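You operate a simulated robot arm through the tools that you are given. There is no shell and no other tool. Be economical: measure what you need, move in short steps, check, and stop when the job is done.

The job below is to be done with a simulated robot arm. You get a single attempt, and the scene is never put back.

## Task
Wind kraft paper down to the orange mark and part the sheet.
Fine: draw the bar clear first; push it on only at the mark, till the sheet parts; draw it clear again; let nothing fall.

Only the result counts: the job must be done as asked and must still hold three seconds after the hand-in. Knocking over, shifting, dropping, spilling or breaking anything else fails it. Flat cloth is picked up by pressing the open fingertips on it (5 to 10 N) and closing them slowly along it; thin cloth reads only 2 to 8 mm in the jaws.

## Robot
A 6-joint arm with a two-finger parallel gripper on a trunk, on a base that drives. Base frame: it is fixed to the floor where the robot stands at the start and does not move with it; the origin is under the middle of the robot, x ahead of it, y to its left, z up. Lengths are in mm, angles in rad, forces in N, time in s.
With the tool pointing down near the work surface it reaches from about 320 to 860 mm from the robot's upright axis, wherever it stands. Its first joint turns from -2.007 to 2.007 rad. Places, roughly: film winder knob [900, -500, 1600]; kraft paper bar [900, 0, 1100]; paper winder knob [800, -200, 1200]. Payload 3.43 kg.
The TCP is the grasp point between the finger pads, 34 mm short of the fingertips. In the tool frame z runs along the fingers and y along their closing line. Largest opening 128 mm; finger width 24, thickness 12; the body of the gripper, 48 by 130 mm, starts 96 mm behind the TCP.
Orientation is told as [roll, pitch, yaw] about the base's x, y, z axes, in that order, counted from this pose: with the fingers straight down and closing along the base's y, the tool's x points along the base's -x, its y along +y and its z along -z.

## Interface
- The arm moves only by the tool send_rows. Its argument "rows" is text: rows parted by semicolons, each of 6 numbers parted by spaces: the shift along the tool's x, y, z in units of 20 mm (1.0 is 20 mm), then the turn, a rotation vector about the tool's x, y, z in units of 8 degrees (1.0 is 8 degrees). In form: dx dy dz rx ry rz; .... A call has 1 to 10 rows; each row shifts and turns the commanded pose from where the row before left it, along the tool's axes as they then stand. "jaw" is the finger opening in mm, from 0 to 128, set as the call begins (left out, the last holds). A call with a number of a shift or a turn outside -1 to 1 is refused whole. A row lasts 0.2 s, in which the tool goes at most 50 mm and 0.15 rad; a call with a longer step from one row to the next is refused whole, and so is a gripper value outside its range. Where a pose cannot be reached the arm comes as near as it can. A force on the tool above 80 N (or 10 N above the force at the start of the call, whichever is more), or a blocked arm, ends the call early, and 0.2 s more pass. Each finger travels about 108 mm/s and halts on what it meets, pressing with about 42 N; the grip force reading is that of the motor and also rises with nothing between the fingers. The clock runs only during rows and for 0.2 s after the last one: add rows that do not move to give the fingers time. It gives the time, the measured TCP pose, the force on the tool (base axes), the opening and the grip force at its end, in the units of the frame above (readings bear some noise), with the torque about the TCP (base axes, N m) and any sound that the robot's microphone picked up.
- Cameras (640 x 400 px; columns grow to the right, rows downward): "scene" is now at [15.1, 175.4, 1420.5]; the picture's right is [-0.21, -0.98, 0.00], its down [-0.20, 0.04, -0.98] and it looks along [0.96, -0.20, -0.20] (base axes); focal length 274 px, centre (320, 200). "wrist" rides on the gripper at [76, -11, -160] in the tool frame; the picture's right is [0.15, 0.99, 0.00], its down [-0.88, 0.13, -0.45] and it looks along [-0.45, 0.07, 0.89] (tool axes); focal length 234 px, centre (320, 200).
- snapshot(camera): a new picture of that camera. No time passes.
- slide_trunk(by): slides the trunk up (or, below 0, down) by that many mm; the arm and the scene camera ride with it, the base frame stays. It gives what a move gives, with no picture.
- roll_base(legs): drives the robot by 1 to 6 legs, each [ahead, turn to the left] in mm and rad, along the robot's own axes; the way and the turn of a leg run together, so that a leg with both is an arc; at most 1500 mm and 3.142 rad a leg. The arm and the cameras ride along, it lands a little off, and it stops where it bumps. It gives what a move gives.
- pan_tilt(pan, tilt): turns the head with the scene camera to pan (to the left, within 1.798 rad either way) and tilt (down, from -0.506 to 1.204), counted from straight ahead of the robot. It gives what a move gives.
- probe_pixels(camera, pixels): for up to 12 pixels [column, row] of the newest picture of that camera ("zoom" is the newest enlarged one), the place [x, y, z] in the base frame of the surface seen there, good to about 2 mm. No time passes.
- zoom(camera, box): a new picture of the part [left, top, right, bottom] of that camera's present view, enlarged. No time passes.
- job_done(): hands the job in; it is judged then, once.

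Keep the steps short. Do not move on a guess: measure, check each grasp and each placing, and mend mistakes. In all there are 80 turns and 48 pictures (those below and enlarged ones count). Leave the gripper open and the arm clear of the work at the hand-in unless told otherwise, and finish with a single line.

The tools are called after ">>>" as a command line: name --argument value ..., lists and objects as JSON in quotes. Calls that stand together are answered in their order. send_rows: Moves the arm, as the interface text tells. Its arguments: {"type":"object","properties":{"rows":{"type":"string"},"jaw":{"type":"number"}},"required":["rows"]} The other tools are called the same way: slide_trunk (by) slides the trunk up or down; roll_base (legs) drives the base; pan_tilt (pan, tilt) turns the head that bears the scene camera; snapshot (camera) takes a picture; probe_pixels (camera, pixels) gives the place of the surface under pixels of a picture; zoom (camera, box) takes an enlarged picture of a part of a camera's view; job_done () hands the job in.

At the start:

```text
clock: 0.0
position: [502.6, -10.4, 1407.4]
tool_rot: [0.0, -0.002, 0.0]
ft_force: [0.7, 0.0, 0.4]
wrist_torque: [-0.01, -0.01, 0.01]
width: 128.0
gripper_force: 0.0
trunk travel left (down, up): [-650.0, 140.0]
robot x, y, heading: [1.1, 2.2, 0.002]
head pan, tilt: [-0.209, 0.201]
```

scene: 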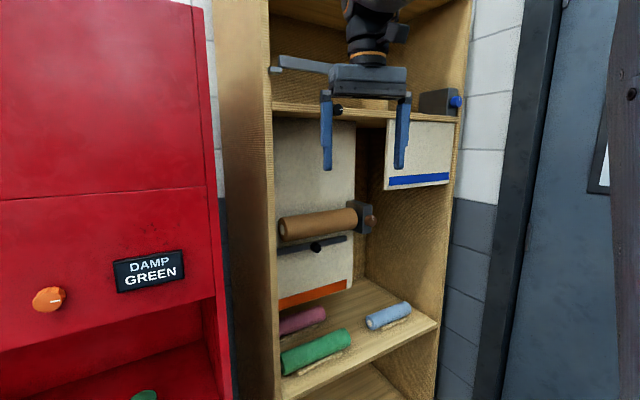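
wrist: 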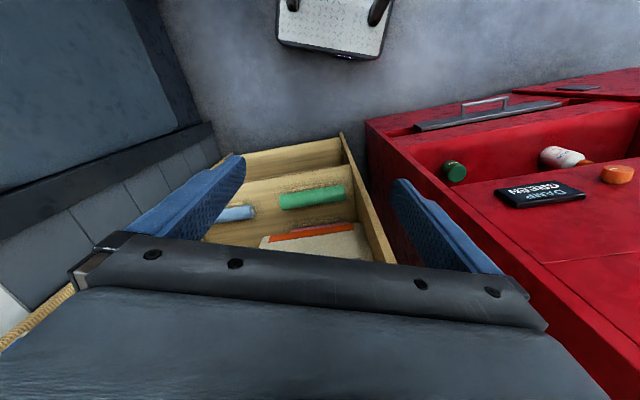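

The paper roll is near (318,222), with a dark bar below it at (315,245) and a winder to its right at (370,218). I'll zoom in on that area.

>>> zoom --camera "scene" --box '[265, 170, 445, 310]'

>>> zoom --camera "scene" --box '[260, 50, 480, 190]'

```text
2.86 times, centred on (355, 240) of scene
```

zoom: 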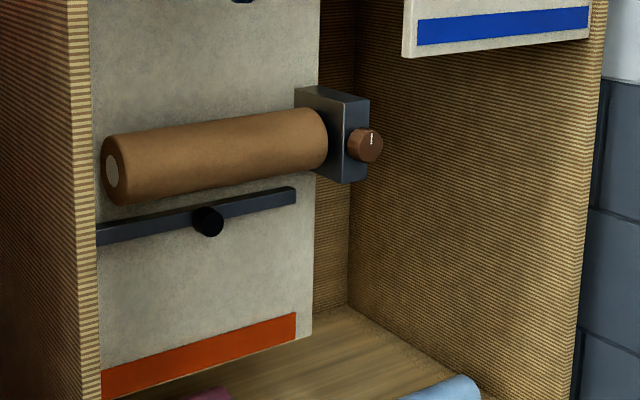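

```text
2.86 times, centred on (370, 120) of scene
```

zoom: 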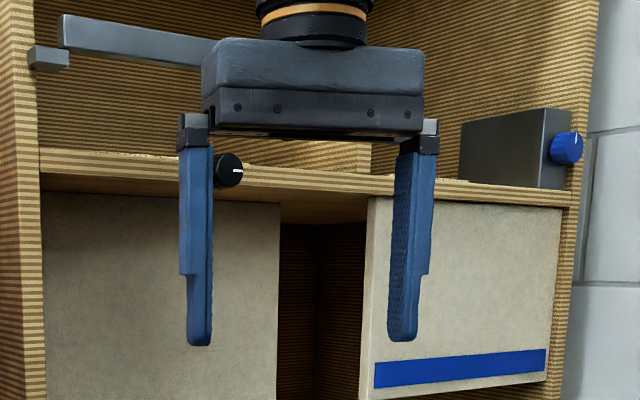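

Next I'll measure the knob, bar, handle, roll, mark and cupboard walls.

>>> zoom --camera "scene" --box '[265, 170, 445, 310]'

>>> probe_pixels --camera "zoom" --pixels '[[365, 145], [376, 145], [345, 110], [320, 120], [207, 221], [150, 228], [290, 196], [200, 350], [200, 270], [220, 155], [500, 200], [80, 200]]'

>>> probe_pixels --camera "zoom" --pixels '[[367, 130], [367, 160], [357, 145], [381, 145], [365, 103], [338, 178], [115, 170], [102, 230], [195, 221], [220, 221], [207, 208], [207, 234]]'

```text
2.86 times, centred on (355, 240) of scene
```

zoom: 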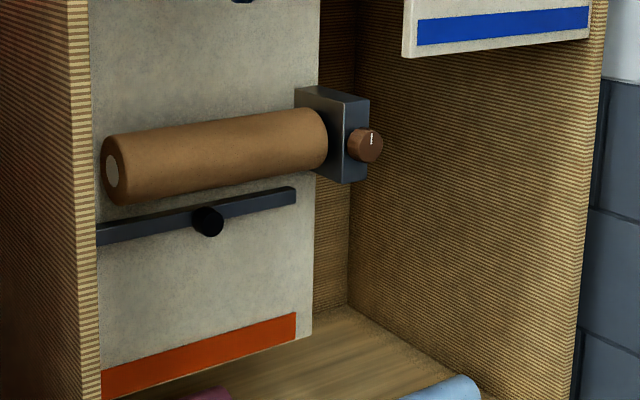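

```text
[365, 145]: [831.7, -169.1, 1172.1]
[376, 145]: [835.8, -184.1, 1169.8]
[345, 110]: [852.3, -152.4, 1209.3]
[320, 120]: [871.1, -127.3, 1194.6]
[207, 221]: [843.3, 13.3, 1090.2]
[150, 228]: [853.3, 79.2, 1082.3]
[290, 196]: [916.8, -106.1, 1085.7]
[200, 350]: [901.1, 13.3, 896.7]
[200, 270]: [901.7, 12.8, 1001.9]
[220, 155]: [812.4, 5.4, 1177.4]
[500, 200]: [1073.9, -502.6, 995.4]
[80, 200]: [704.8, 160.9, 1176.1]
```

```text
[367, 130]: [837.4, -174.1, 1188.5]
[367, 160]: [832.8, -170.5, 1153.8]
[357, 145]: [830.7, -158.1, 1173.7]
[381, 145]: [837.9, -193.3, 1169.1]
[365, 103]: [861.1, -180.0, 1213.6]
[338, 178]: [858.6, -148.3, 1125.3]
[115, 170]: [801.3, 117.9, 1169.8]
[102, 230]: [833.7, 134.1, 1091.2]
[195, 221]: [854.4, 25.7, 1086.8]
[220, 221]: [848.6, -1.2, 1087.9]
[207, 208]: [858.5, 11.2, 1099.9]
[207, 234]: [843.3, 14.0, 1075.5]
```

The knob faces forward and the cupboard looks turned by roughly 19°. I'll fit that angle with more probes on the board, and check the shelf edges and the red cabinet for clearance.

>>> probe_pixels --camera "zoom" --pixels '[[115, 300], [150, 300], [250, 280], [305, 260], [110, 228], [130, 231], [170, 223], [245, 207], [280, 198], [130, 380], [285, 327], [310, 335]]'

>>> probe_pixels --camera "scene" --pixels '[[290, 108], [445, 122], [50, 298], [205, 250], [215, 330], [270, 250], [452, 150], [415, 345], [300, 380], [315, 350], [340, 240], [374, 222]]'

```text
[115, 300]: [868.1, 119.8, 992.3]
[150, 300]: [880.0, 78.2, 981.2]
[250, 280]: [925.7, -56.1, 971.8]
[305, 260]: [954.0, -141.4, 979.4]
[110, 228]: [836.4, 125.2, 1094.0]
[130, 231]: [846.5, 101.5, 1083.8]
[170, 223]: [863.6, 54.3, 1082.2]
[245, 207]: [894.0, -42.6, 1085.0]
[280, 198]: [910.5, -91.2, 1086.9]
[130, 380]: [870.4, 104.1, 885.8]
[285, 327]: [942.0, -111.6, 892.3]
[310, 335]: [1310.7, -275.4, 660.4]
```

```text
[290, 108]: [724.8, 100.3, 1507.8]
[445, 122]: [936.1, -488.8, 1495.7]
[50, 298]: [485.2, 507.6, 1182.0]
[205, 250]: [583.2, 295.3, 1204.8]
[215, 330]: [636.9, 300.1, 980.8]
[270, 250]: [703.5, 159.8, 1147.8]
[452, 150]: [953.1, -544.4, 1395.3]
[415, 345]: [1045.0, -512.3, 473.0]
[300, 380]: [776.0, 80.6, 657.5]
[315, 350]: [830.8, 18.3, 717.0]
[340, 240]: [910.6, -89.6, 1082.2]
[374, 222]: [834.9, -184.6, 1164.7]
```

The cupboard is turned by about 0.32 rad, with its inward normal at (0.95, 0.31). The bar's front face sits about 23 mm off the board. The handle is at about (843,13,1088) and the winder knob at about (835,-172,1171). I'll lower the trunk 280 mm to work at that height.

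>>> slide_trunk --by -280

```text
clock: 2.8
position: [501.8, -11.1, 1126.5]
tool_rot: [0.0, -0.001, 0.002]
ft_force: [0.7, -0.7, -0.1]
wrist_torque: [0.0, 0.0, -0.04]
width: 128.0
gripper_force: 0.1
trunk travel left (down, up): [-370.0, 420.0]
robot x, y, heading: [1.9, -1.9, -0.001]
head pan, tilt: [-0.209, 0.201]
```

Next I'll pitch the tool to horizontal, pointing forward, by turning about tool y.

>>> send_rows --rows "0 0 0 0 -1 0;0 0 0 0 -1 0;0 0 0 0 -1 0;0 0 0 0 -1 0;0 0 0 0 -1 0;0 0 0 0 -1 0"

```text
clock: 4.2
position: [631.1, -16.5, 1154.1]
tool_rot: [0.0, -0.84, 0.001]
ft_force: [0.1, 0.3, -0.7]
wrist_torque: [0.0, 0.01, 0.0]
width: 128.0
gripper_force: 0.1
out of reach, approached as far as the arm can: row 2, 3, 4, 5, 6
trunk travel left (down, up): [-370.0, 420.0]
robot x, y, heading: [0.9, 2.1, 0.003]
head pan, tilt: [-0.209, 0.201]
```

It drifted to x=631 because turning in place would fold the arm too tightly. I'll finish the pitch in the same way and check.

>>> send_rows --rows "0 0 0 0 -1 0;0 0 0 0 -1 0;0 0 0 0 -1 0;0 0 0 0 -1 0;0 0 0 0 -1 0;0 0 0 0 -0.25 0"

```text
clock: 5.6
position: [686.7, -13.8, 1157.0]
tool_rot: [0.027, -1.321, 0.005]
ft_force: [-0.2, 0.1, 0.0]
wrist_torque: [0.02, -0.01, -0.04]
width: 128.0
gripper_force: 0.1
out of reach, approached as far as the arm can: row 1, 2, 3, 4, 5
trunk travel left (down, up): [-370.0, 420.0]
robot x, y, heading: [-2.9, -1.3, -0.004]
head pan, tilt: [-0.209, 0.201]
```

With a horizontal tool the arm's near limit is about x=700. I'll back the base up 120 mm to gain room, then finish the pitch.

>>> roll_base --legs '[[-120, 0]]'

>>> send_rows --rows "0 0 0 0 -0.6 0;0 0 0 0 -0.6 0;0 0 0 0 -0.6 0;0 0 0 0 0 0"

```text
clock: 6.9
position: [565.7, -13.6, 1157.9]
tool_rot: [0.029, -1.322, 0.003]
ft_force: [-0.1, 0.0, -0.4]
wrist_torque: [-0.01, -0.03, -0.01]
width: 128.2
gripper_force: 0.0
trunk travel left (down, up): [-370.0, 420.0]
robot x, y, heading: [-124.0, -2.4, 0.002]
head pan, tilt: [-0.209, 0.201]
```

```text
clock: 7.9
position: [564.4, -7.1, 1155.1]
tool_rot: [0.208, -1.518, -0.162]
ft_force: [-0.6, 0.5, 0.0]
wrist_torque: [-0.01, -0.01, -0.02]
width: 128.1
gripper_force: 0.2
out of reach, approached as far as the arm can: row 1, 2
trunk travel left (down, up): [-370.0, 420.0]
robot x, y, heading: [-120.1, 2.4, 0.002]
head pan, tilt: [-0.209, 0.201]
```

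The tool now points at about (0.998, 0.046, -0.05). I'll yaw it 0.27 rad onto the cupboard normal, level it, and come partway toward the handle.

>>> send_rows --rows "0 0 0.5 -1 -0.2 -0.04;0 0 0.5 -0.94 -0.17 -0.04;0.84 -0.85 0.5 0 0 0;0.84 -0.85 1 0 0 0;0.84 -0.85 1 0 0 0;0.84 -0.85 1 0 0 0;0 0 0 0 0 0"

>>> snapshot --camera "scene"

>>> snapshot --camera "wrist"

```text
clock: 9.5
position: [672.6, -47.0, 1088.5]
tool_rot: [2.146, -1.563, -1.827]
ft_force: [-0.5, 0.5, -0.1]
wrist_torque: [0.02, 0.01, 0.0]
width: 127.8
gripper_force: 0.0
trunk travel left (down, up): [-370.0, 420.0]
robot x, y, heading: [-124.1, 2.6, 0.0]
head pan, tilt: [-0.209, 0.201]
```

```text
42 pictures are left
```

scene: 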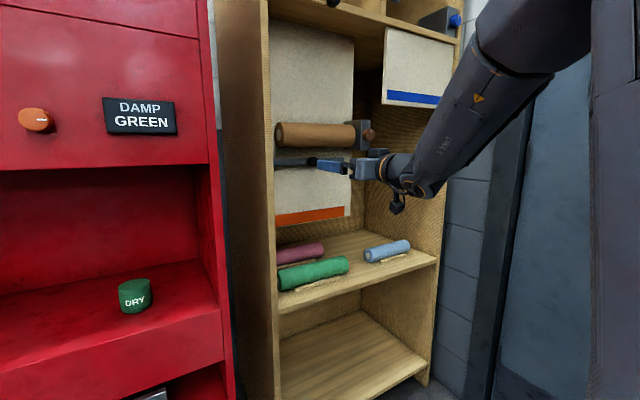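

```text
41 pictures are left
```

wrist: 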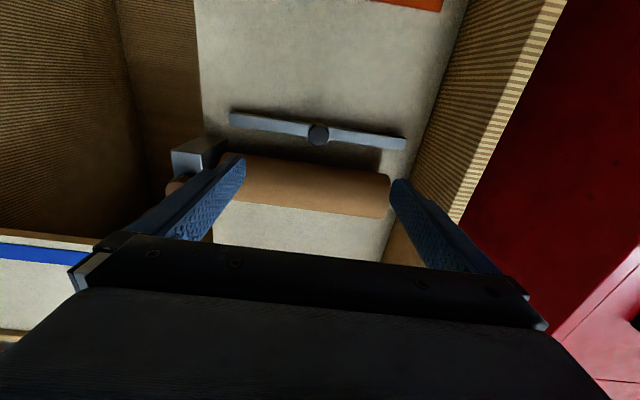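

The wrist view shows the bar and handle clearly at (318,134). I'll probe it from here.

>>> probe_pixels --camera "wrist" --pixels '[[318, 134], [309, 134], [327, 135], [318, 126], [317, 142], [270, 124], [370, 139], [176, 185], [168, 187], [183, 186], [300, 175], [300, 60]]'

>>> zoom --camera "wrist" --box '[150, 90, 420, 260]'

```text
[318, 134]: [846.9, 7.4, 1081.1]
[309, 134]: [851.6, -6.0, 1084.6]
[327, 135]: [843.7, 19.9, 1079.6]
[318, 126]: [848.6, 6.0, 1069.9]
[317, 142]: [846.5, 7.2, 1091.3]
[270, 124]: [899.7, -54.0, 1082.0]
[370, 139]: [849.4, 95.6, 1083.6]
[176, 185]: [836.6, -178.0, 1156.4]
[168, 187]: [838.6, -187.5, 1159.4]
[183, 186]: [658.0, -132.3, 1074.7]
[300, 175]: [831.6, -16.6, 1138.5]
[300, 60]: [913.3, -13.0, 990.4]
```

```text
2.35 times, centred on (285, 175) of wrist
```

zoom: 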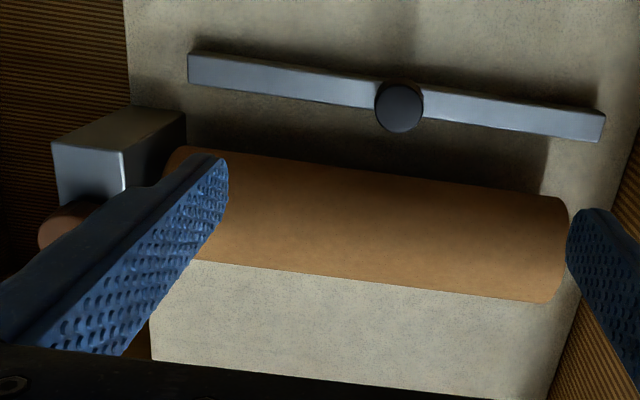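

The handle centre is at about (847, 7, 1084), and my lateral error is only about 3 mm. I'll narrow the jaws to 60 and advance 160 mm along the tool axis.

>>> send_rows --rows "0.1 -0.1 0.8 0 0 0;0.1 -0.05 1 0 0 0;0 0 1 0 0 0;0 0 1 0 0 0;0 0 1 0 0 0;0 0 1 0 0 0;0 0 1 0 0 0;0 0 1 0 0 0;0 0 0 0 0 0" --jaw 60

>>> snapshot --camera "wrist"

```text
clock: 11.5
position: [820.5, -1.3, 1085.6]
tool_rot: [2.109, -1.564, -1.793]
ft_force: [-0.2, -0.7, -0.7]
wrist_torque: [0.0, 0.0, -0.03]
width: 59.9
gripper_force: 0.1
trunk travel left (down, up): [-370.0, 420.0]
robot x, y, heading: [-123.9, -0.3, -0.002]
head pan, tilt: [-0.209, 0.201]
```

```text
39 pictures are left
```

wrist: 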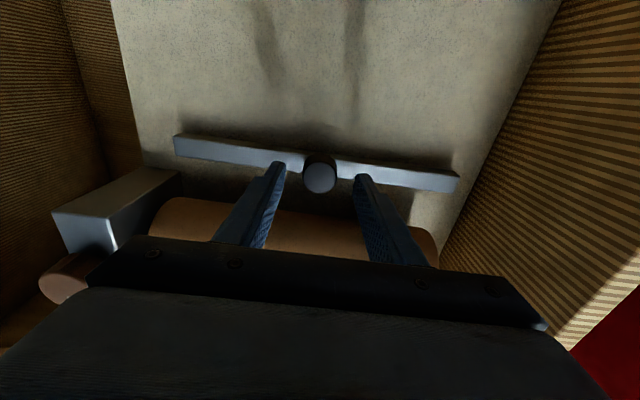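

The handle is centred between the fingertips. I'll advance 17 mm more and then close.

>>> send_rows --rows "0 0 0.5 0 0 0;0 0 0.35 0 0 0;0 0 0 0 0 0"

>>> send_rows --rows "0 0 0 0 0 0;0 0 0 0 0 0;0 0 0 0 0 0" --jaw 15

```text
clock: 12.3
position: [838.9, 5.3, 1084.7]
tool_rot: [2.071, -1.564, -1.753]
ft_force: [-0.2, -0.6, 0.2]
wrist_torque: [0.02, 0.01, 0.02]
width: 60.1
gripper_force: 0.1
trunk travel left (down, up): [-370.0, 420.0]
robot x, y, heading: [-124.1, 0.3, -0.002]
head pan, tilt: [-0.209, 0.201]
```

```text
clock: 13.1
position: [837.8, 5.6, 1085.5]
tool_rot: [2.088, -1.564, -1.771]
ft_force: [1.1, -4.8, 0.2]
wrist_torque: [0.01, -0.03, 0.73]
width: 31.6
gripper_force: 44.7
trunk travel left (down, up): [-370.0, 420.0]
robot x, y, heading: [-126.8, -0.3, -0.0]
head pan, tilt: [-0.209, 0.201]
```

I've gripped the handle at 31.6 mm. Now I'll draw it back in small steps and watch the force.

>>> send_rows --rows "0 0 -0.3 0 0 0;0 0 -0.3 0 0 0;0 0 -0.3 0 0 0;0 0 0 0 0 0"

>>> snapshot --camera "wrist"

```text
clock: 14.1
position: [819.3, -1.0, 1085.6]
tool_rot: [2.246, -1.564, -1.93]
ft_force: [3.2, -7.7, 6.4]
wrist_torque: [-0.07, -0.05, 0.59]
width: 31.2
gripper_force: 45.2
trunk travel left (down, up): [-370.0, 420.0]
robot x, y, heading: [-125.6, 1.8, 0.004]
head pan, tilt: [-0.209, 0.201]
```

```text
38 pictures are left
```

wrist: 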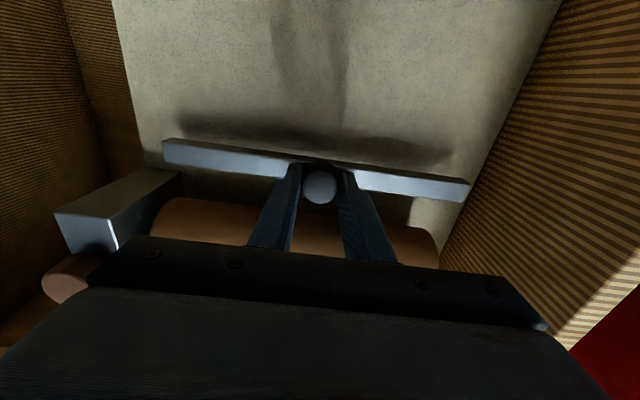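

The bar followed by about 19 mm with low force. I'll keep drawing gently, looking for its end stop.

>>> send_rows --rows "0 0 -0.25 0 0 0;0 0 -0.25 0 0 0;0 0 -0.25 0 0 0;0 0 0 0 0 0"

```text
clock: 15.1
position: [804.0, -6.9, 1085.3]
tool_rot: [2.373, -1.561, -2.055]
ft_force: [13.6, -6.9, 15.2]
wrist_torque: [0.43, -0.88, 0.56]
width: 31.3
gripper_force: 44.9
trunk travel left (down, up): [-370.0, 420.0]
robot x, y, heading: [-123.8, -1.9, -0.004]
head pan, tilt: [-0.209, 0.201]
```

The force rose a little (13.6 N in x, 15 N in z) after 36 mm. I'll look before pulling further.

>>> snapshot --camera "wrist"

>>> zoom --camera "scene" --box '[250, 80, 450, 240]'

```text
37 pictures are left
```

wrist: 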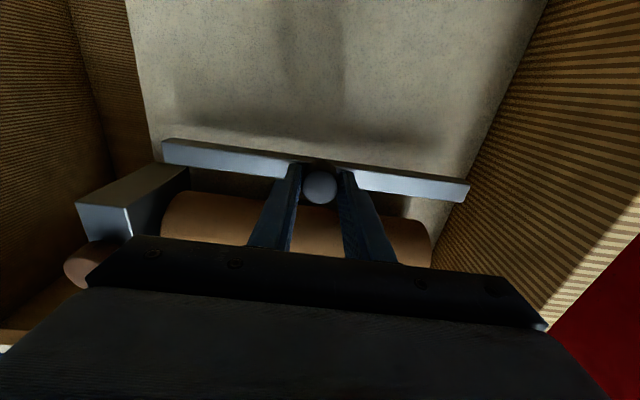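

```text
2.50 times, centred on (350, 160) of scene
```

zoom: 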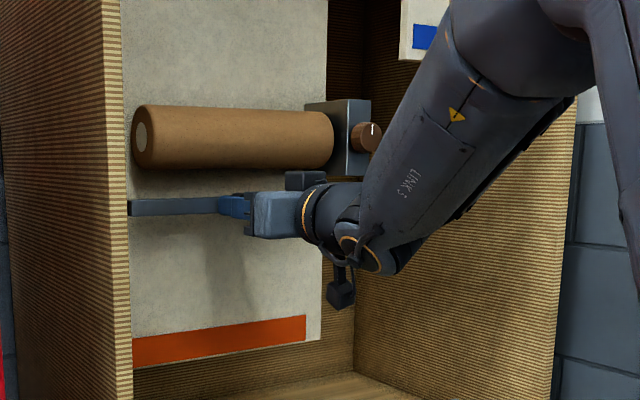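

The bar is still moving squarely. I'll draw 6 mm more and watch the force.

>>> send_rows --rows "0 0 -0.15 0 0 0;0 0 -0.15 0 0 0;0 0 0 0 0 0"

>>> probe_pixels --camera "wrist" --pixels '[[200, 155], [240, 163], [400, 184], [440, 190]]'

```text
clock: 15.9
position: [801.4, -8.6, 1080.9]
tool_rot: [1.924, -1.563, -1.606]
ft_force: [27.3, -2.0, 14.6]
wrist_torque: [0.12, -0.27, 0.42]
width: 31.4
gripper_force: 44.7
trunk travel left (down, up): [-370.0, 420.0]
robot x, y, heading: [-123.2, -0.1, 0.004]
head pan, tilt: [-0.209, 0.201]
```

```text
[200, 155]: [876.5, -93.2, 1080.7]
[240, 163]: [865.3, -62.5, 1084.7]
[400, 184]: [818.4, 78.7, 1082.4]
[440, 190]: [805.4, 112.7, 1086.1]
```

The force is now 27 N with almost no further motion, so the bar is at its end stop after about 36 mm. I'll open the jaws and back off straight.

>>> send_rows --rows "0 0 0.1 0 0 0;0 0 0 0 0 0"

>>> send_rows --rows "0 0 0 0 0 0;0 0 0 0 0 0;0 0 -0.5 0 0 0;0 0 -1 0 0 0;0 0 -1 0 0 0;0 0 -1 0 0 0;0 0 -1 0 0 0;0 0 0 0 0 0" --jaw 60

>>> snapshot --camera "wrist"

```text
clock: 16.5
position: [800.7, -7.8, 1082.7]
tool_rot: [1.983, -1.564, -1.664]
ft_force: [5.6, -2.1, 8.0]
wrist_torque: [-0.02, -0.06, 0.62]
width: 31.0
gripper_force: 44.9
trunk travel left (down, up): [-370.0, 420.0]
robot x, y, heading: [-121.4, -3.0, -0.002]
head pan, tilt: [-0.209, 0.201]
```

```text
clock: 18.3
position: [716.5, -35.5, 1084.2]
tool_rot: [2.09, -1.564, -1.775]
ft_force: [0.6, -0.1, -0.5]
wrist_torque: [0.01, 0.01, -0.01]
width: 59.7
gripper_force: 0.1
trunk travel left (down, up): [-370.0, 420.0]
robot x, y, heading: [-125.0, 1.1, 0.001]
head pan, tilt: [-0.209, 0.201]
```

```text
35 pictures are left
```

wrist: 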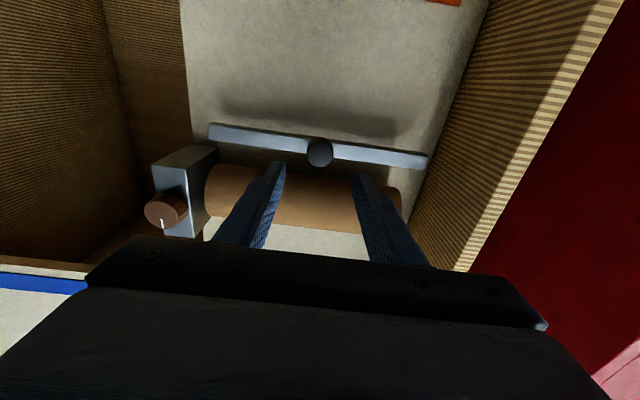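

The bar stays out and I'm clear of it. Next I'll probe the winder knob's face near (162,210) and the bar.

>>> zoom --camera "wrist" --box '[120, 130, 280, 230]'

>>> probe_pixels --camera "wrist" --pixels '[[160, 212], [148, 212], [172, 212], [160, 202], [160, 222], [182, 195], [195, 225], [240, 134], [380, 155], [320, 153]]'

```text
4.00 times, centred on (200, 180) of wrist
```

zoom: 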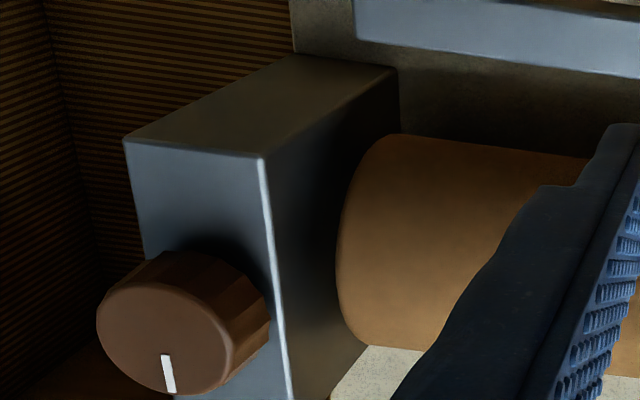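

```text
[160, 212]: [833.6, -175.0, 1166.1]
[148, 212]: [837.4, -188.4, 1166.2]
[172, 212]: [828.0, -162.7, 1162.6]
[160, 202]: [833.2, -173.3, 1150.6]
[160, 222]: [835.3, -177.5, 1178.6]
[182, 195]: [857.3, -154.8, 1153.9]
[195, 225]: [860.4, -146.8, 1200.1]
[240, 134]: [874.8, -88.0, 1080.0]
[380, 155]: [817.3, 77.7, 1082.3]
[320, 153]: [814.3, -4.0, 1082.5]
```

The knob's face centre is at about (833.5, -175.5, 1170), with a radius of about 19. I'll shift 168 mm sideways and 86 mm up, staying in front of it.

>>> send_rows --rows "-0.48 -0.93 0 0 0 0;-0.48 -0.93 0 0 0 0;-0.48 -0.93 0 0 0 0;-0.48 -0.93 0 0 0 0;-0.48 -0.93 0 0 0 0;-0.48 -0.93 0 0 0 0;-0.48 -0.93 0 0 0 0;-0.48 -0.93 0 0 0 0;-0.48 -0.93 0 0 0 0;0 0 0 0 0 0"

>>> snapshot --camera "wrist"

```text
clock: 20.5
position: [768.5, -195.1, 1168.9]
tool_rot: [2.095, -1.565, -1.776]
ft_force: [0.3, 1.3, -0.5]
wrist_torque: [-0.04, -0.02, 0.01]
width: 60.1
gripper_force: 0.0
trunk travel left (down, up): [-370.0, 420.0]
robot x, y, heading: [-122.7, -0.5, 0.002]
head pan, tilt: [-0.209, 0.201]
```

```text
33 pictures are left
```

wrist: 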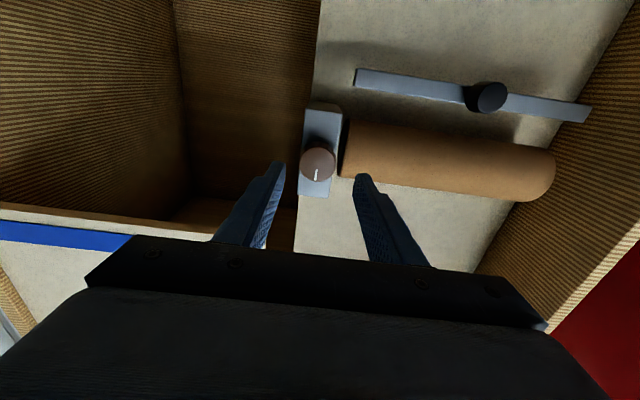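

The knob is centred at (318,162). I'll advance 56 mm so the fingertips stop just short of the box, then close on the knob.

>>> send_rows --rows "0 0 1 0 0 0;0 0 1 0 0 0;0 0 0.8 0 0 0;0 0 0 0 0 0"

>>> send_rows --rows "0 0 0 0 0 0;0 0 0 0 0 0;0 0 0 0 0 0" --jaw 20

```text
clock: 21.5
position: [824.9, -178.0, 1166.5]
tool_rot: [2.091, -1.565, -1.774]
ft_force: [0.6, -0.3, -0.2]
wrist_torque: [0.0, 0.0, 0.03]
width: 60.2
gripper_force: 0.0
trunk travel left (down, up): [-370.0, 420.0]
robot x, y, heading: [-122.3, 2.5, 0.002]
head pan, tilt: [-0.209, 0.201]
```

```text
clock: 22.3
position: [825.0, -179.0, 1167.2]
tool_rot: [2.075, -1.566, -1.759]
ft_force: [10.7, -7.9, 3.4]
wrist_torque: [0.05, -0.08, 0.78]
width: 40.0
gripper_force: 45.1
trunk travel left (down, up): [-370.0, 420.0]
robot x, y, heading: [-120.7, 0.0, -0.002]
head pan, tilt: [-0.209, 0.201]
```

I've gripped the knob at 40 mm. As a test I'll turn it clockwise about 24° and see which way the sheet moves.

>>> send_rows --rows "0 0 0 0 0 0.5;0 0 0 0 0 0.5;0 0 0 0 0 0.5;0 0 0 0 0 0.5;0 0 0 0 0 0.5;0 0 0 0 0 0.5;0 0 0 0 0 0"

>>> zoom --camera "scene" --box '[250, 80, 450, 240]'

```text
clock: 23.9
position: [823.1, -179.4, 1166.7]
tool_rot: [1.577, -1.142, -1.261]
ft_force: [29.0, -13.9, 6.5]
wrist_torque: [0.23, -0.52, 0.31]
width: 39.6
gripper_force: 44.8
trunk travel left (down, up): [-370.0, 420.0]
robot x, y, heading: [-123.9, -0.5, 0.003]
head pan, tilt: [-0.209, 0.201]
```

```text
2.50 times, centred on (350, 160) of scene
```

zoom: 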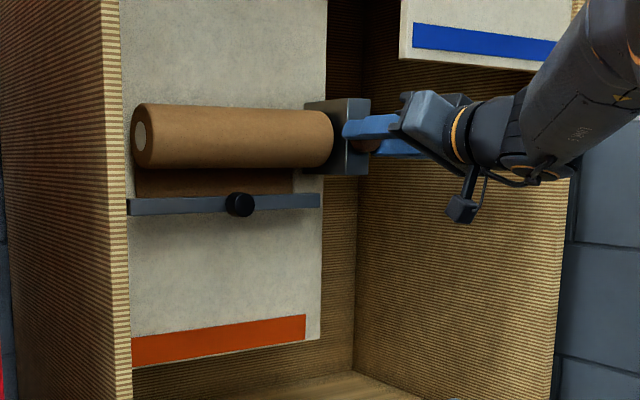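

Brown paper now hangs below the roll, so clockwise winds it down. I'll go on another 40°, easing forward slightly to relieve the axial force.

>>> send_rows --rows "-0.05 0 0.05 0 0 0.6;0 0 0.05 0 0 0.6;0 0 0 0 0 0.6;0 0 0 0 0 0.6;0 0 0 0 0 0.6;0 0 0 0 0 0.6;0 0 0 0 0 0.7;0 0 0 0 0 0.7;0 0 0 0 0 0"

>>> zoom --camera "scene" --box '[250, 80, 450, 240]'

```text
clock: 25.9
position: [824.5, -178.3, 1168.6]
tool_rot: [1.574, -0.446, -1.255]
ft_force: [-25.0, -4.7, -13.4]
wrist_torque: [-0.01, 0.08, 0.54]
width: 39.8
gripper_force: 45.1
trunk travel left (down, up): [-370.0, 420.0]
robot x, y, heading: [-126.6, 0.7, -0.0]
head pan, tilt: [-0.209, 0.201]
```

```text
2.50 times, centred on (350, 160) of scene
```

zoom: 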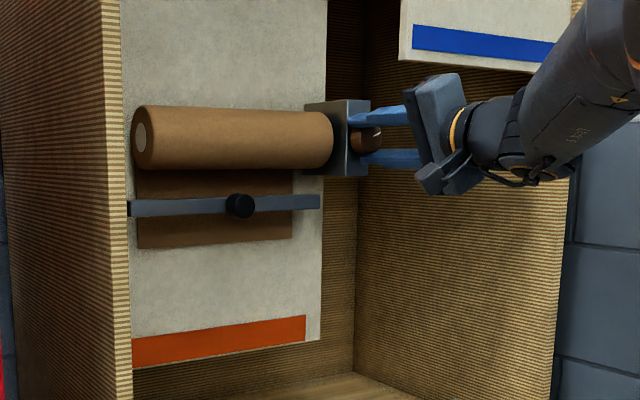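

The sheet's lower edge now shows at zoom row 243. I'll probe the sheet edge and the mark's top and bottom edges.

>>> probe_pixels --camera "zoom" --pixels '[[160, 244], [220, 240], [280, 235], [220, 230], [220, 330], [220, 334], [220, 338], [220, 345], [220, 350], [220, 353], [220, 358], [160, 230]]'

```text
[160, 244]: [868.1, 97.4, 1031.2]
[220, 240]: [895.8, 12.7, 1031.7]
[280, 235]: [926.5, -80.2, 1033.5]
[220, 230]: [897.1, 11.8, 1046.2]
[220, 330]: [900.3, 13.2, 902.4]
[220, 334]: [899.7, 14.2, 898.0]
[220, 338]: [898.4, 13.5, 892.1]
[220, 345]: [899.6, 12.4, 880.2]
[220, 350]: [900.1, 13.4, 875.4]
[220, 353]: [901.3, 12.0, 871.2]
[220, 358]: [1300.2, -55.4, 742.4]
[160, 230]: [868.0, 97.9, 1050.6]
```

The mark spans z of about 903 to 868 and the sheet edge is at about 1027. I'll turn another 40° and measure the rate.

>>> send_rows --rows "0 0 -0.05 0 0 0.6;0 0 0 0 0 0.6;0 0 0 0 0 0.6;0 0 0 0 0 0.6;0 0 0 0 0 0.6;0 0 0 0 0 0.6;0 0 0 0 0 0.7;0 0 0 0 0 0.7;0 0 0 0 0 0"

>>> zoom --camera "scene" --box '[250, 80, 450, 240]'

```text
clock: 27.9
position: [823.8, -178.4, 1169.7]
tool_rot: [1.575, 0.251, -1.252]
ft_force: [4.5, 3.5, -0.5]
wrist_torque: [-0.21, 0.74, 0.51]
width: 39.5
gripper_force: 45.1
trunk travel left (down, up): [-370.0, 420.0]
robot x, y, heading: [-125.0, 3.6, 0.0]
head pan, tilt: [-0.209, 0.201]
```

```text
2.50 times, centred on (350, 160) of scene
```

zoom: 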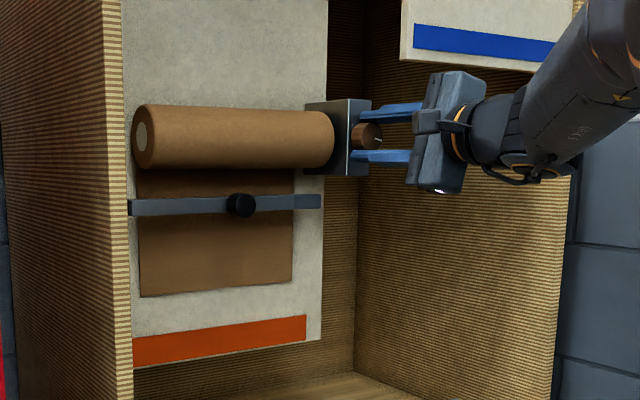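

Now the edge is at about z=962, which gives about 1.63 mm per degree. It needs about 46° more to reach mid-mark at about 886, so I'll do 38° and check.

>>> send_rows --rows "0 0 0 0 0 0.6;0 0 0 0 0 0.6;0 0 0 0 0 0.6;0 0 0 0 0 0.6;0 0 0 0 0 0.6;0 0 0 0 0 0.6;0 0 0 0 0 0.6;0 0 0 0 0 0.55;0 0 0 0 0 0"

>>> zoom --camera "scene" --box '[275, 140, 385, 230]'

>>> probe_pixels --camera "zoom" --pixels '[[150, 330], [250, 318]]'

```text
clock: 29.9
position: [825.3, -178.8, 1172.1]
tool_rot: [1.579, 0.912, -1.249]
ft_force: [21.4, -0.9, 18.9]
wrist_torque: [-0.17, 0.38, 0.45]
width: 40.1
gripper_force: 44.6
trunk travel left (down, up): [-370.0, 420.0]
robot x, y, heading: [-119.7, -0.0, 0.003]
head pan, tilt: [-0.209, 0.201]
```

```text
4.44 times, centred on (330, 185) of scene
```

zoom: 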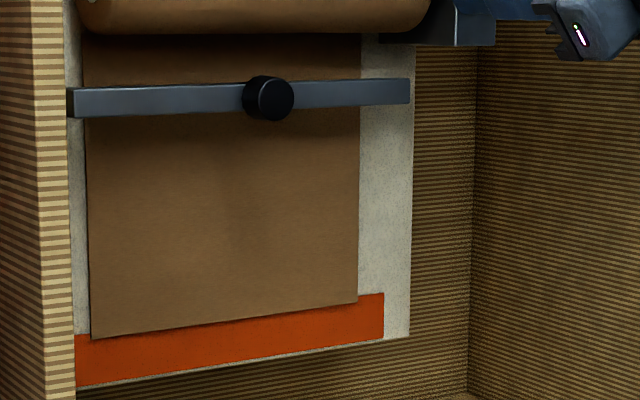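

```text
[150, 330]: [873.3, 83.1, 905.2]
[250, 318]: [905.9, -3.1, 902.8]
```

The edge is now at z of about 901, just inside the top of the mark (903). Another 9° brings it to mid-mark.

>>> send_rows --rows "0 0 0 0 0 0.4;0 0 0 0 0 0.4;0 0 0 0 0 0.35;0 0 0 0 0 0"

>>> zoom --camera "scene" --box '[275, 140, 385, 230]'

>>> probe_pixels --camera "zoom" --pixels '[[225, 334], [225, 339], [225, 345], [225, 358], [370, 296], [370, 302], [370, 340], [370, 336]]'

```text
clock: 30.9
position: [824.1, -179.6, 1171.0]
tool_rot: [1.581, 1.074, -1.245]
ft_force: [29.9, -5.9, 24.7]
wrist_torque: [0.0, -0.12, 0.78]
width: 39.9
gripper_force: 45.0
trunk travel left (down, up): [-370.0, 420.0]
robot x, y, heading: [-121.8, 5.0, -0.001]
head pan, tilt: [-0.209, 0.201]
```

```text
4.44 times, centred on (330, 185) of scene
```

zoom: 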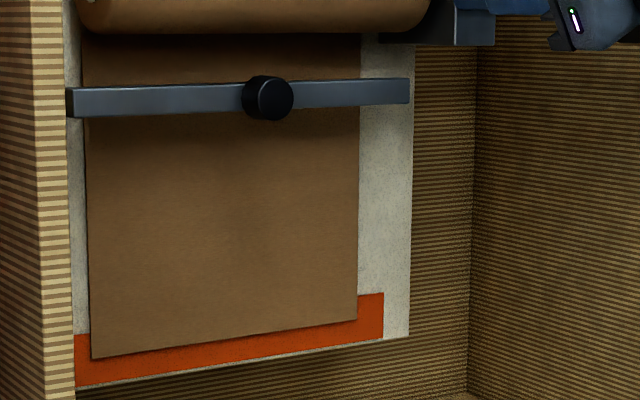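

```text
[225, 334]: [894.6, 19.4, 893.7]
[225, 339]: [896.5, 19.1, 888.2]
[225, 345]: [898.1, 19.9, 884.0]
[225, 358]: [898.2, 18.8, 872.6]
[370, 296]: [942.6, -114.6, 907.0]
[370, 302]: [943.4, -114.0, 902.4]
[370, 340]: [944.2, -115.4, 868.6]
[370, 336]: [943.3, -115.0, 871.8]
```

The edge is at z of about 888 and the mark spans 868 to 907, so it's at mid-mark. I'll open the jaws and back straight off.

>>> send_rows --rows "0 0 0.1 0 0 0;0 0 0 0 0 0;0 0 0 0 0 0;0 0 -0.3 0 0 0;0 0 -1 0 0 0;0 0 -1 0 0 0;0 0 -1 0 0 0;0 0 0 0 0 0" --jaw 62

>>> zoom --camera "scene" --box '[275, 140, 385, 230]'

```text
clock: 32.7
position: [763.6, -197.0, 1168.4]
tool_rot: [1.58, 1.074, -1.246]
ft_force: [-0.9, 0.0, 0.1]
wrist_torque: [-0.01, 0.0, 0.03]
width: 62.1
gripper_force: 0.0
trunk travel left (down, up): [-370.0, 420.0]
robot x, y, heading: [-123.3, 1.3, 0.004]
head pan, tilt: [-0.209, 0.201]
```

```text
4.44 times, centred on (330, 185) of scene
```

zoom: 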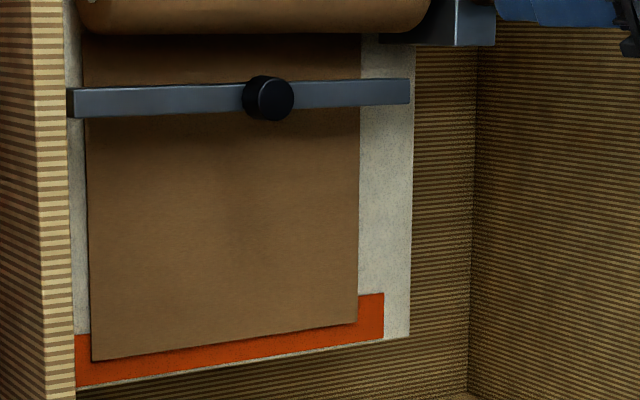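

The sheet held within the mark. Clear of the knob, I'll turn the wrist back 151° to its original roll.

>>> send_rows --rows "0 0 0 0 0 -1;0 0 0 0 0 -1;0 0 0 0 0 -1;0 0 0 0 0 -1;0 0 0 0 0 -1;0 0 0 0 0 -1;0 0 0 0 0 -1;0 0 0 0 0 -1;0 0 0 0 0 -1;0 0 0 0 0 -1"

>>> send_rows --rows "0 0 0 0 0 -1;0 0 0 0 0 -1;0 0 0 0 0 -1;0 0 0 0 0 -1;0 0 0 0 0 -1;0 0 0 0 0 -1;0 0 0 0 0 -1;0 0 0 0 0 -1;0 0 0 0 0 -0.95;0 0 0 0 0 0"

```text
clock: 34.9
position: [762.0, -197.6, 1169.5]
tool_rot: [1.574, -0.323, -1.255]
ft_force: [0.2, -0.5, -0.2]
wrist_torque: [0.02, 0.02, 0.01]
width: 62.0
gripper_force: 0.0
trunk travel left (down, up): [-370.0, 420.0]
robot x, y, heading: [-123.3, -2.3, 0.004]
head pan, tilt: [-0.209, 0.201]
```

```text
clock: 37.1
position: [763.9, -198.8, 1168.1]
tool_rot: [-2.413, -1.565, 2.73]
ft_force: [0.8, -0.2, -0.2]
wrist_torque: [-0.03, 0.01, -0.01]
width: 61.9
gripper_force: 0.1
trunk travel left (down, up): [-370.0, 420.0]
robot x, y, heading: [-123.7, -0.6, 0.001]
head pan, tilt: [-0.209, 0.201]
```

The roll is restored. I'll move back in front of the handle: 169 mm left and 85 mm down.

>>> send_rows --rows "0.475 0.94 0 0 0 0;0.475 0.94 0 0 0 0;0.475 0.94 0 0 0 0;0.475 0.94 0 0 0 0;0.475 0.94 0 0 0 0;0.475 0.94 0 0 0 0;0.475 0.94 0 0 0 0;0.475 0.94 0 0 0 0;0.475 0.94 0 0 0 0;0 0 0 0 0 0"

>>> snapshot --camera "wrist"

>>> probe_pixels --camera "wrist" --pixels '[[320, 153], [310, 153], [330, 153], [320, 145], [320, 160], [240, 134], [380, 155]]'

```text
clock: 39.3
position: [710.8, -39.2, 1083.7]
tool_rot: [-2.729, -1.568, 3.044]
ft_force: [-0.1, 0.5, -0.1]
wrist_torque: [-0.03, 0.02, -0.03]
width: 62.0
gripper_force: 0.0
trunk travel left (down, up): [-370.0, 420.0]
robot x, y, heading: [-123.9, -3.1, -0.001]
head pan, tilt: [-0.209, 0.201]
```

```text
26 pictures are left
```

wrist: 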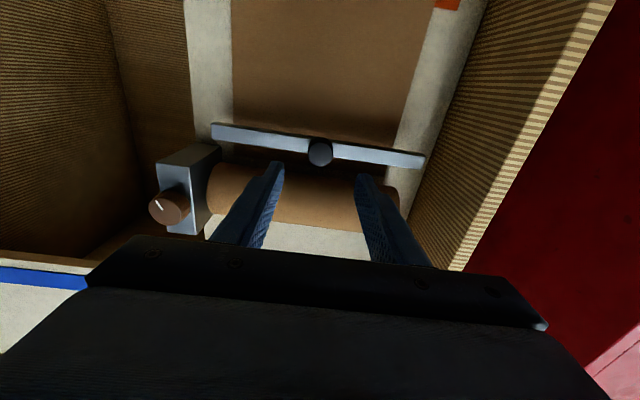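

```text
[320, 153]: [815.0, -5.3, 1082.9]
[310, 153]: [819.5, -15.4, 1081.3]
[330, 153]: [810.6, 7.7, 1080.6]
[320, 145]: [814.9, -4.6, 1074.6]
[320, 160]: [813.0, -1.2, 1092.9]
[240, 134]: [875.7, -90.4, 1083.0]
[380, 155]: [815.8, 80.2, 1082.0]
```

The handle is centred, with its face at depth 771 and the bar front at 801. I'll advance 99 mm and close.

>>> send_rows --rows "0.03 0.03 1 0 0 0;0 0 1 0 0 0;0 0 1 0 0 0;0 0 1 0 0 0;0 0 0.95 0 0 0;0 0 0 0 0 0"

>>> send_rows --rows "0 0 0 0 0 0;0 0 0 0 0 0;0 0 0 0 0 0" --jaw 15

```text
clock: 40.7
position: [804.1, -5.2, 1084.1]
tool_rot: [-2.868, -1.566, -3.096]
ft_force: [-0.4, 0.3, -0.4]
wrist_torque: [-0.03, 0.0, 0.0]
width: 62.3
gripper_force: 0.0
trunk travel left (down, up): [-370.0, 420.0]
robot x, y, heading: [-120.1, 0.1, 0.003]
head pan, tilt: [-0.209, 0.201]
```

```text
clock: 41.5
position: [805.3, -6.8, 1084.3]
tool_rot: [-2.893, -1.568, -3.074]
ft_force: [6.3, -5.6, 1.5]
wrist_torque: [0.01, -0.08, 0.68]
width: 31.4
gripper_force: 45.6
trunk travel left (down, up): [-370.0, 420.0]
robot x, y, heading: [-120.7, -1.6, 0.0]
head pan, tilt: [-0.209, 0.201]
```

Gripped at 31.4 mm. I'll push forward 30 mm and watch the force and sound.

>>> send_rows --rows "0 0 0.3 0 0 0;0 0 0.3 0 0 0;0 0 0.3 0 0 0;0 0 0.3 0 0 0;0 0 0.3 0 0 0;0 0 0 0 0 0"

```text
clock: 42.9
position: [834.4, 2.2, 1083.6]
tool_rot: [-2.879, -1.566, -3.09]
ft_force: [4.2, -13.0, 2.9]
wrist_torque: [-0.31, 0.33, 0.51]
width: 31.2
gripper_force: 44.7
trunk travel left (down, up): [-370.0, 420.0]
robot x, y, heading: [-124.5, -3.1, -0.0]
head pan, tilt: [-0.209, 0.201]
```

Low force and no sound yet. I'll push on in 3 mm steps.

>>> send_rows --rows "0 0 0.15 0 0 0;0 0 0.15 0 0 0;0 0 0 0 0 0"

```text
clock: 43.7
position: [839.4, 3.6, 1083.4]
tool_rot: [-3.086, -1.567, -2.882]
ft_force: [5.6, -15.6, 2.3]
wrist_torque: [0.08, -0.08, 0.43]
width: 31.4
gripper_force: 44.9
trunk travel left (down, up): [-370.0, 420.0]
robot x, y, heading: [-122.5, -0.3, -0.0]
head pan, tilt: [-0.209, 0.201]
```

>>> send_rows --rows "0 0.05 0.15 0 0 0;0 0.05 0.15 0 0 0;0 0 0 0 0 0"

>>> snapshot --camera "wrist"

```text
clock: 44.5
position: [844.9, 6.0, 1084.1]
tool_rot: [2.957, -1.568, -2.645]
ft_force: [-19.1, -35.4, -2.0]
wrist_torque: [0.0, 0.15, 0.34]
width: 31.4
gripper_force: 44.9
trunk travel left (down, up): [-370.0, 420.0]
robot x, y, heading: [-122.5, -4.2, 0.001]
head pan, tilt: [-0.209, 0.201]
```

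```text
25 pictures are left
```

wrist: 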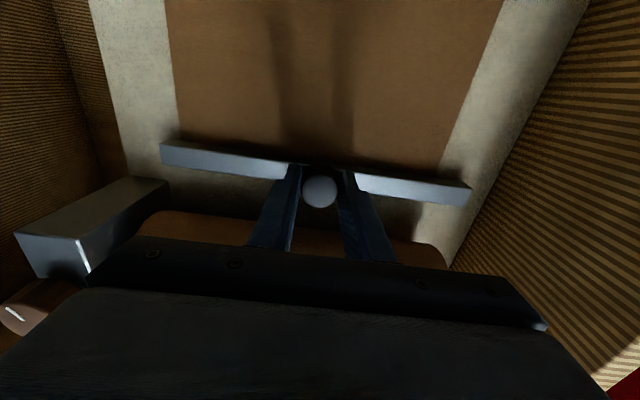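

Contact is starting (-19 N in x). The sideways force comes from my lateral offset, so I'll take that out and push on.

>>> send_rows --rows "0 -0.1 0.1 0 0 0;0 -0.1 0.1 0 0 0;0 -0.1 0.1 0 0 0;0 0 0 0 0 0"

```text
clock: 45.2
position: [844.6, 6.8, 1084.9]
tool_rot: [-2.658, -1.568, 2.975]
ft_force: [-40.6, -12.9, 2.6]
wrist_torque: [0.41, 0.07, 1.79]
width: 31.4
gripper_force: 44.8
trunk travel left (down, up): [-370.0, 420.0]
robot x, y, heading: [-126.9, 1.2, -0.005]
head pan, tilt: [-0.209, 0.201]
stopped in row 3: the force on the tool passed its limit at 86 N (the readings are from after the stop); the commanded pose is now the measured one
```

It stopped at 86 N with the bar fully in. I'll check whether the sheet has parted.

>>> zoom --camera "scene" --box '[265, 110, 395, 240]'

>>> zoom --camera "wrist" --box '[140, 80, 500, 260]'

```text
3.08 times, centred on (330, 175) of scene
```

zoom: 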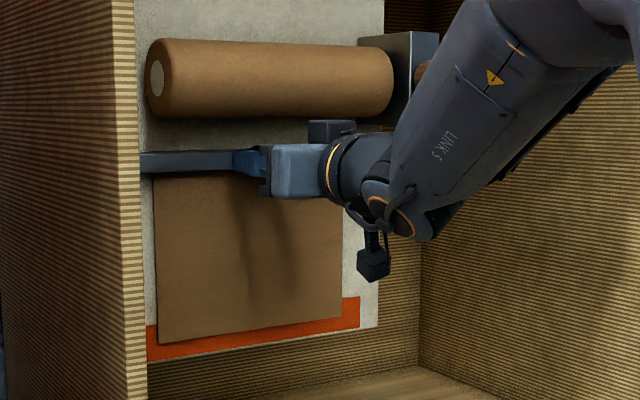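

```text
1.78 times, centred on (320, 170) of wrist
```

zoom: 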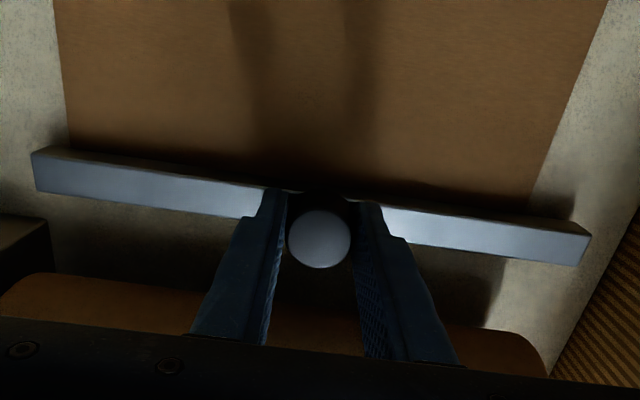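

The strip between roll and bar is now bare board, so the sheet has parted and it still sits on the board. Now I'll draw the bar back slowly to its stop.

>>> send_rows --rows "0 0 -0.2 0 0 0;0 0 -0.2 0 0 0;0 0 -0.2 0 0 0;0 0 -0.2 0 0 0;0 0 0 0 0 0"

>>> zoom --camera "scene" --box '[265, 110, 395, 240]'

```text
clock: 46.4
position: [832.8, 2.7, 1085.0]
tool_rot: [-2.492, -1.566, 2.811]
ft_force: [2.6, -7.1, 15.8]
wrist_torque: [0.12, -0.46, 0.8]
width: 31.1
gripper_force: 44.6
trunk travel left (down, up): [-370.0, 420.0]
robot x, y, heading: [-123.1, -1.8, -0.002]
head pan, tilt: [-0.209, 0.201]
```

```text
3.08 times, centred on (330, 175) of scene
```

zoom: 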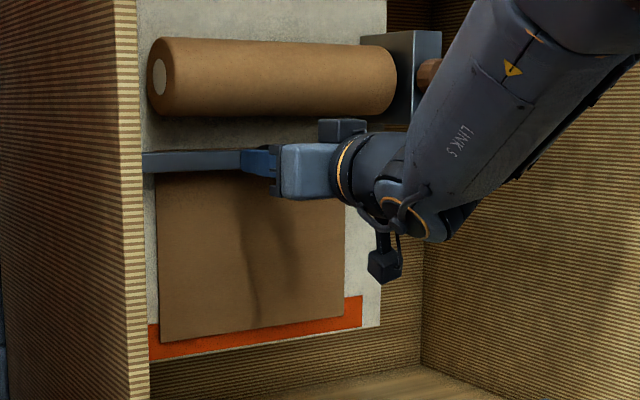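

The sheet stays on the board while the bar moves. I'll keep drawing the bar out to its end stop.

>>> send_rows --rows "0 0 -0.25 0 0 0;0 0 -0.25 0 0 0;0 0 -0.25 0 0 0;0 0 -0.25 0 0 0;0 0 -0.2 0 0 0;0 0 0 0 0 0"

```text
clock: 47.8
position: [808.8, -5.0, 1082.3]
tool_rot: [-2.597, -1.568, 2.917]
ft_force: [12.1, -7.5, 26.7]
wrist_torque: [0.22, -0.68, 0.41]
width: 31.3
gripper_force: 44.9
trunk travel left (down, up): [-370.0, 420.0]
robot x, y, heading: [-125.2, -4.0, -0.0]
head pan, tilt: [-0.209, 0.201]
```

The bar is nearly at the stop. I'll ease the vertical load and pull the last few mm.

>>> send_rows --rows "-0.1 0 -0.1 0 0 0;0 0 -0.15 0 0 0;0 0 0 0 0 0"

```text
clock: 48.6
position: [805.5, -5.4, 1080.4]
tool_rot: [-0.087, -1.565, 0.404]
ft_force: [31.0, -5.9, 6.0]
wrist_torque: [-0.11, 0.3, 0.57]
width: 31.6
gripper_force: 45.0
trunk travel left (down, up): [-370.0, 420.0]
robot x, y, heading: [-123.7, -5.3, 0.003]
head pan, tilt: [-0.209, 0.201]
```

At the end stop, with 31 N. I'll relax 2 mm, open the jaws, and back away straight.

>>> send_rows --rows "0 0 0.1 0 0 0;0 0 0 0 0 0"

>>> send_rows --rows "0 0 0 0 0 0;0 0 0 0 0 0;0 0 -0.5 0 0 0;0 0 -1 0 0 0;0 0 -1 0 0 0;0 0 -1 0 0 0;0 0 -1 0 0 0;0 0 -1 0 0 0;0 0 -1 0 0 0;0 0 0 0 0 0" --jaw 62

>>> snapshot --camera "wrist"

>>> snapshot --camera "scene"

```text
clock: 49.2
position: [807.2, -5.7, 1080.9]
tool_rot: [-0.002, -1.564, 0.319]
ft_force: [1.9, -7.6, -8.7]
wrist_torque: [0.0, 0.18, 0.67]
width: 31.3
gripper_force: 45.7
trunk travel left (down, up): [-370.0, 420.0]
robot x, y, heading: [-121.7, -1.6, -0.0]
head pan, tilt: [-0.209, 0.201]
```

```text
clock: 51.4
position: [680.7, -46.6, 1083.2]
tool_rot: [-1.181, -1.57, 1.501]
ft_force: [0.1, 0.0, -0.3]
wrist_torque: [-0.03, 0.0, 0.0]
width: 62.0
gripper_force: 0.1
trunk travel left (down, up): [-370.0, 420.0]
robot x, y, heading: [-123.9, 1.1, -0.002]
head pan, tilt: [-0.209, 0.201]
```

```text
21 pictures are left
```

wrist: 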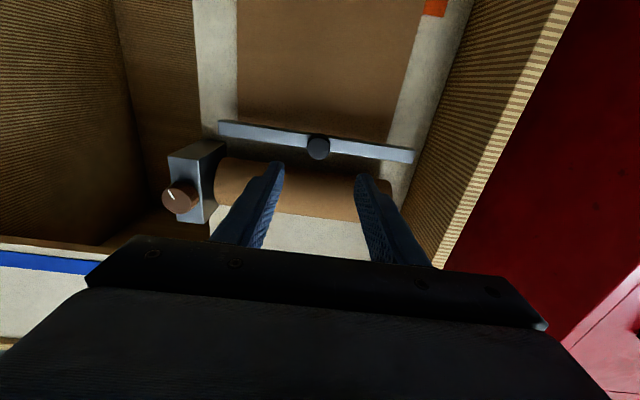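

```text
20 pictures are left
```

scene: 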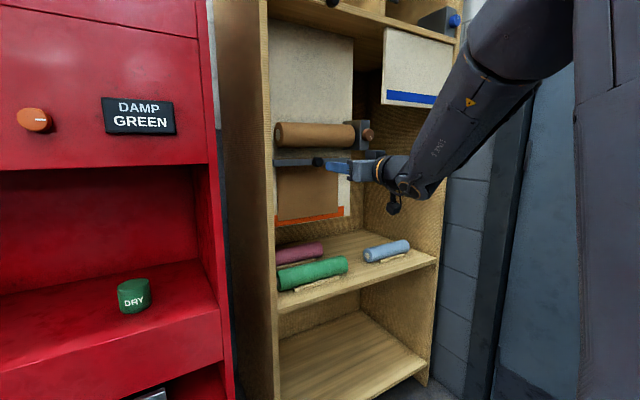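

The bar is out and the sheet is still on the board. I'll drive back 200 mm to clear the work and verify the cut.

>>> roll_base --legs '[[-200, 0]]'

>>> zoom --camera "scene" --box '[260, 90, 390, 220]'

>>> zoom --camera "wrist" --box '[160, 20, 480, 220]'

```text
clock: 53.0
position: [483.0, -43.2, 1082.1]
tool_rot: [-1.324, -1.57, 1.646]
ft_force: [-0.5, -0.7, -0.6]
wrist_torque: [0.03, -0.03, -0.01]
width: 61.9
gripper_force: 0.2
trunk travel left (down, up): [-370.0, 420.0]
robot x, y, heading: [-319.7, -5.0, 0.004]
head pan, tilt: [-0.209, 0.201]
```

```text
3.08 times, centred on (325, 155) of scene
```

zoom: 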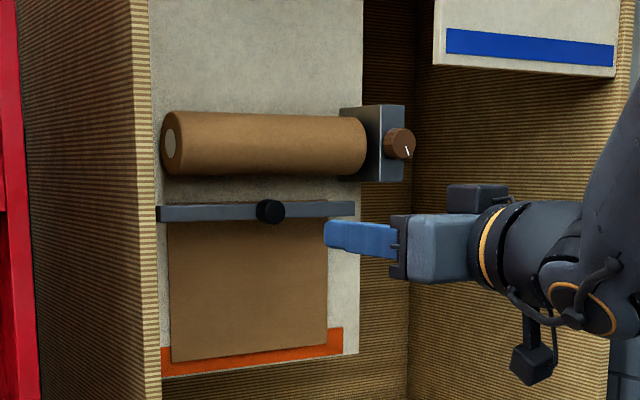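

```text
2.00 times, centred on (320, 120) of wrist
```

zoom: 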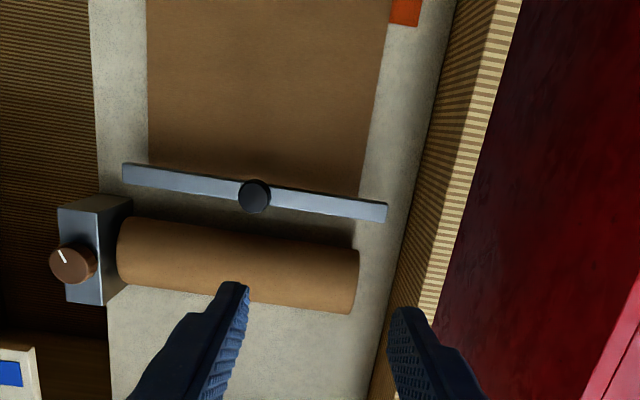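

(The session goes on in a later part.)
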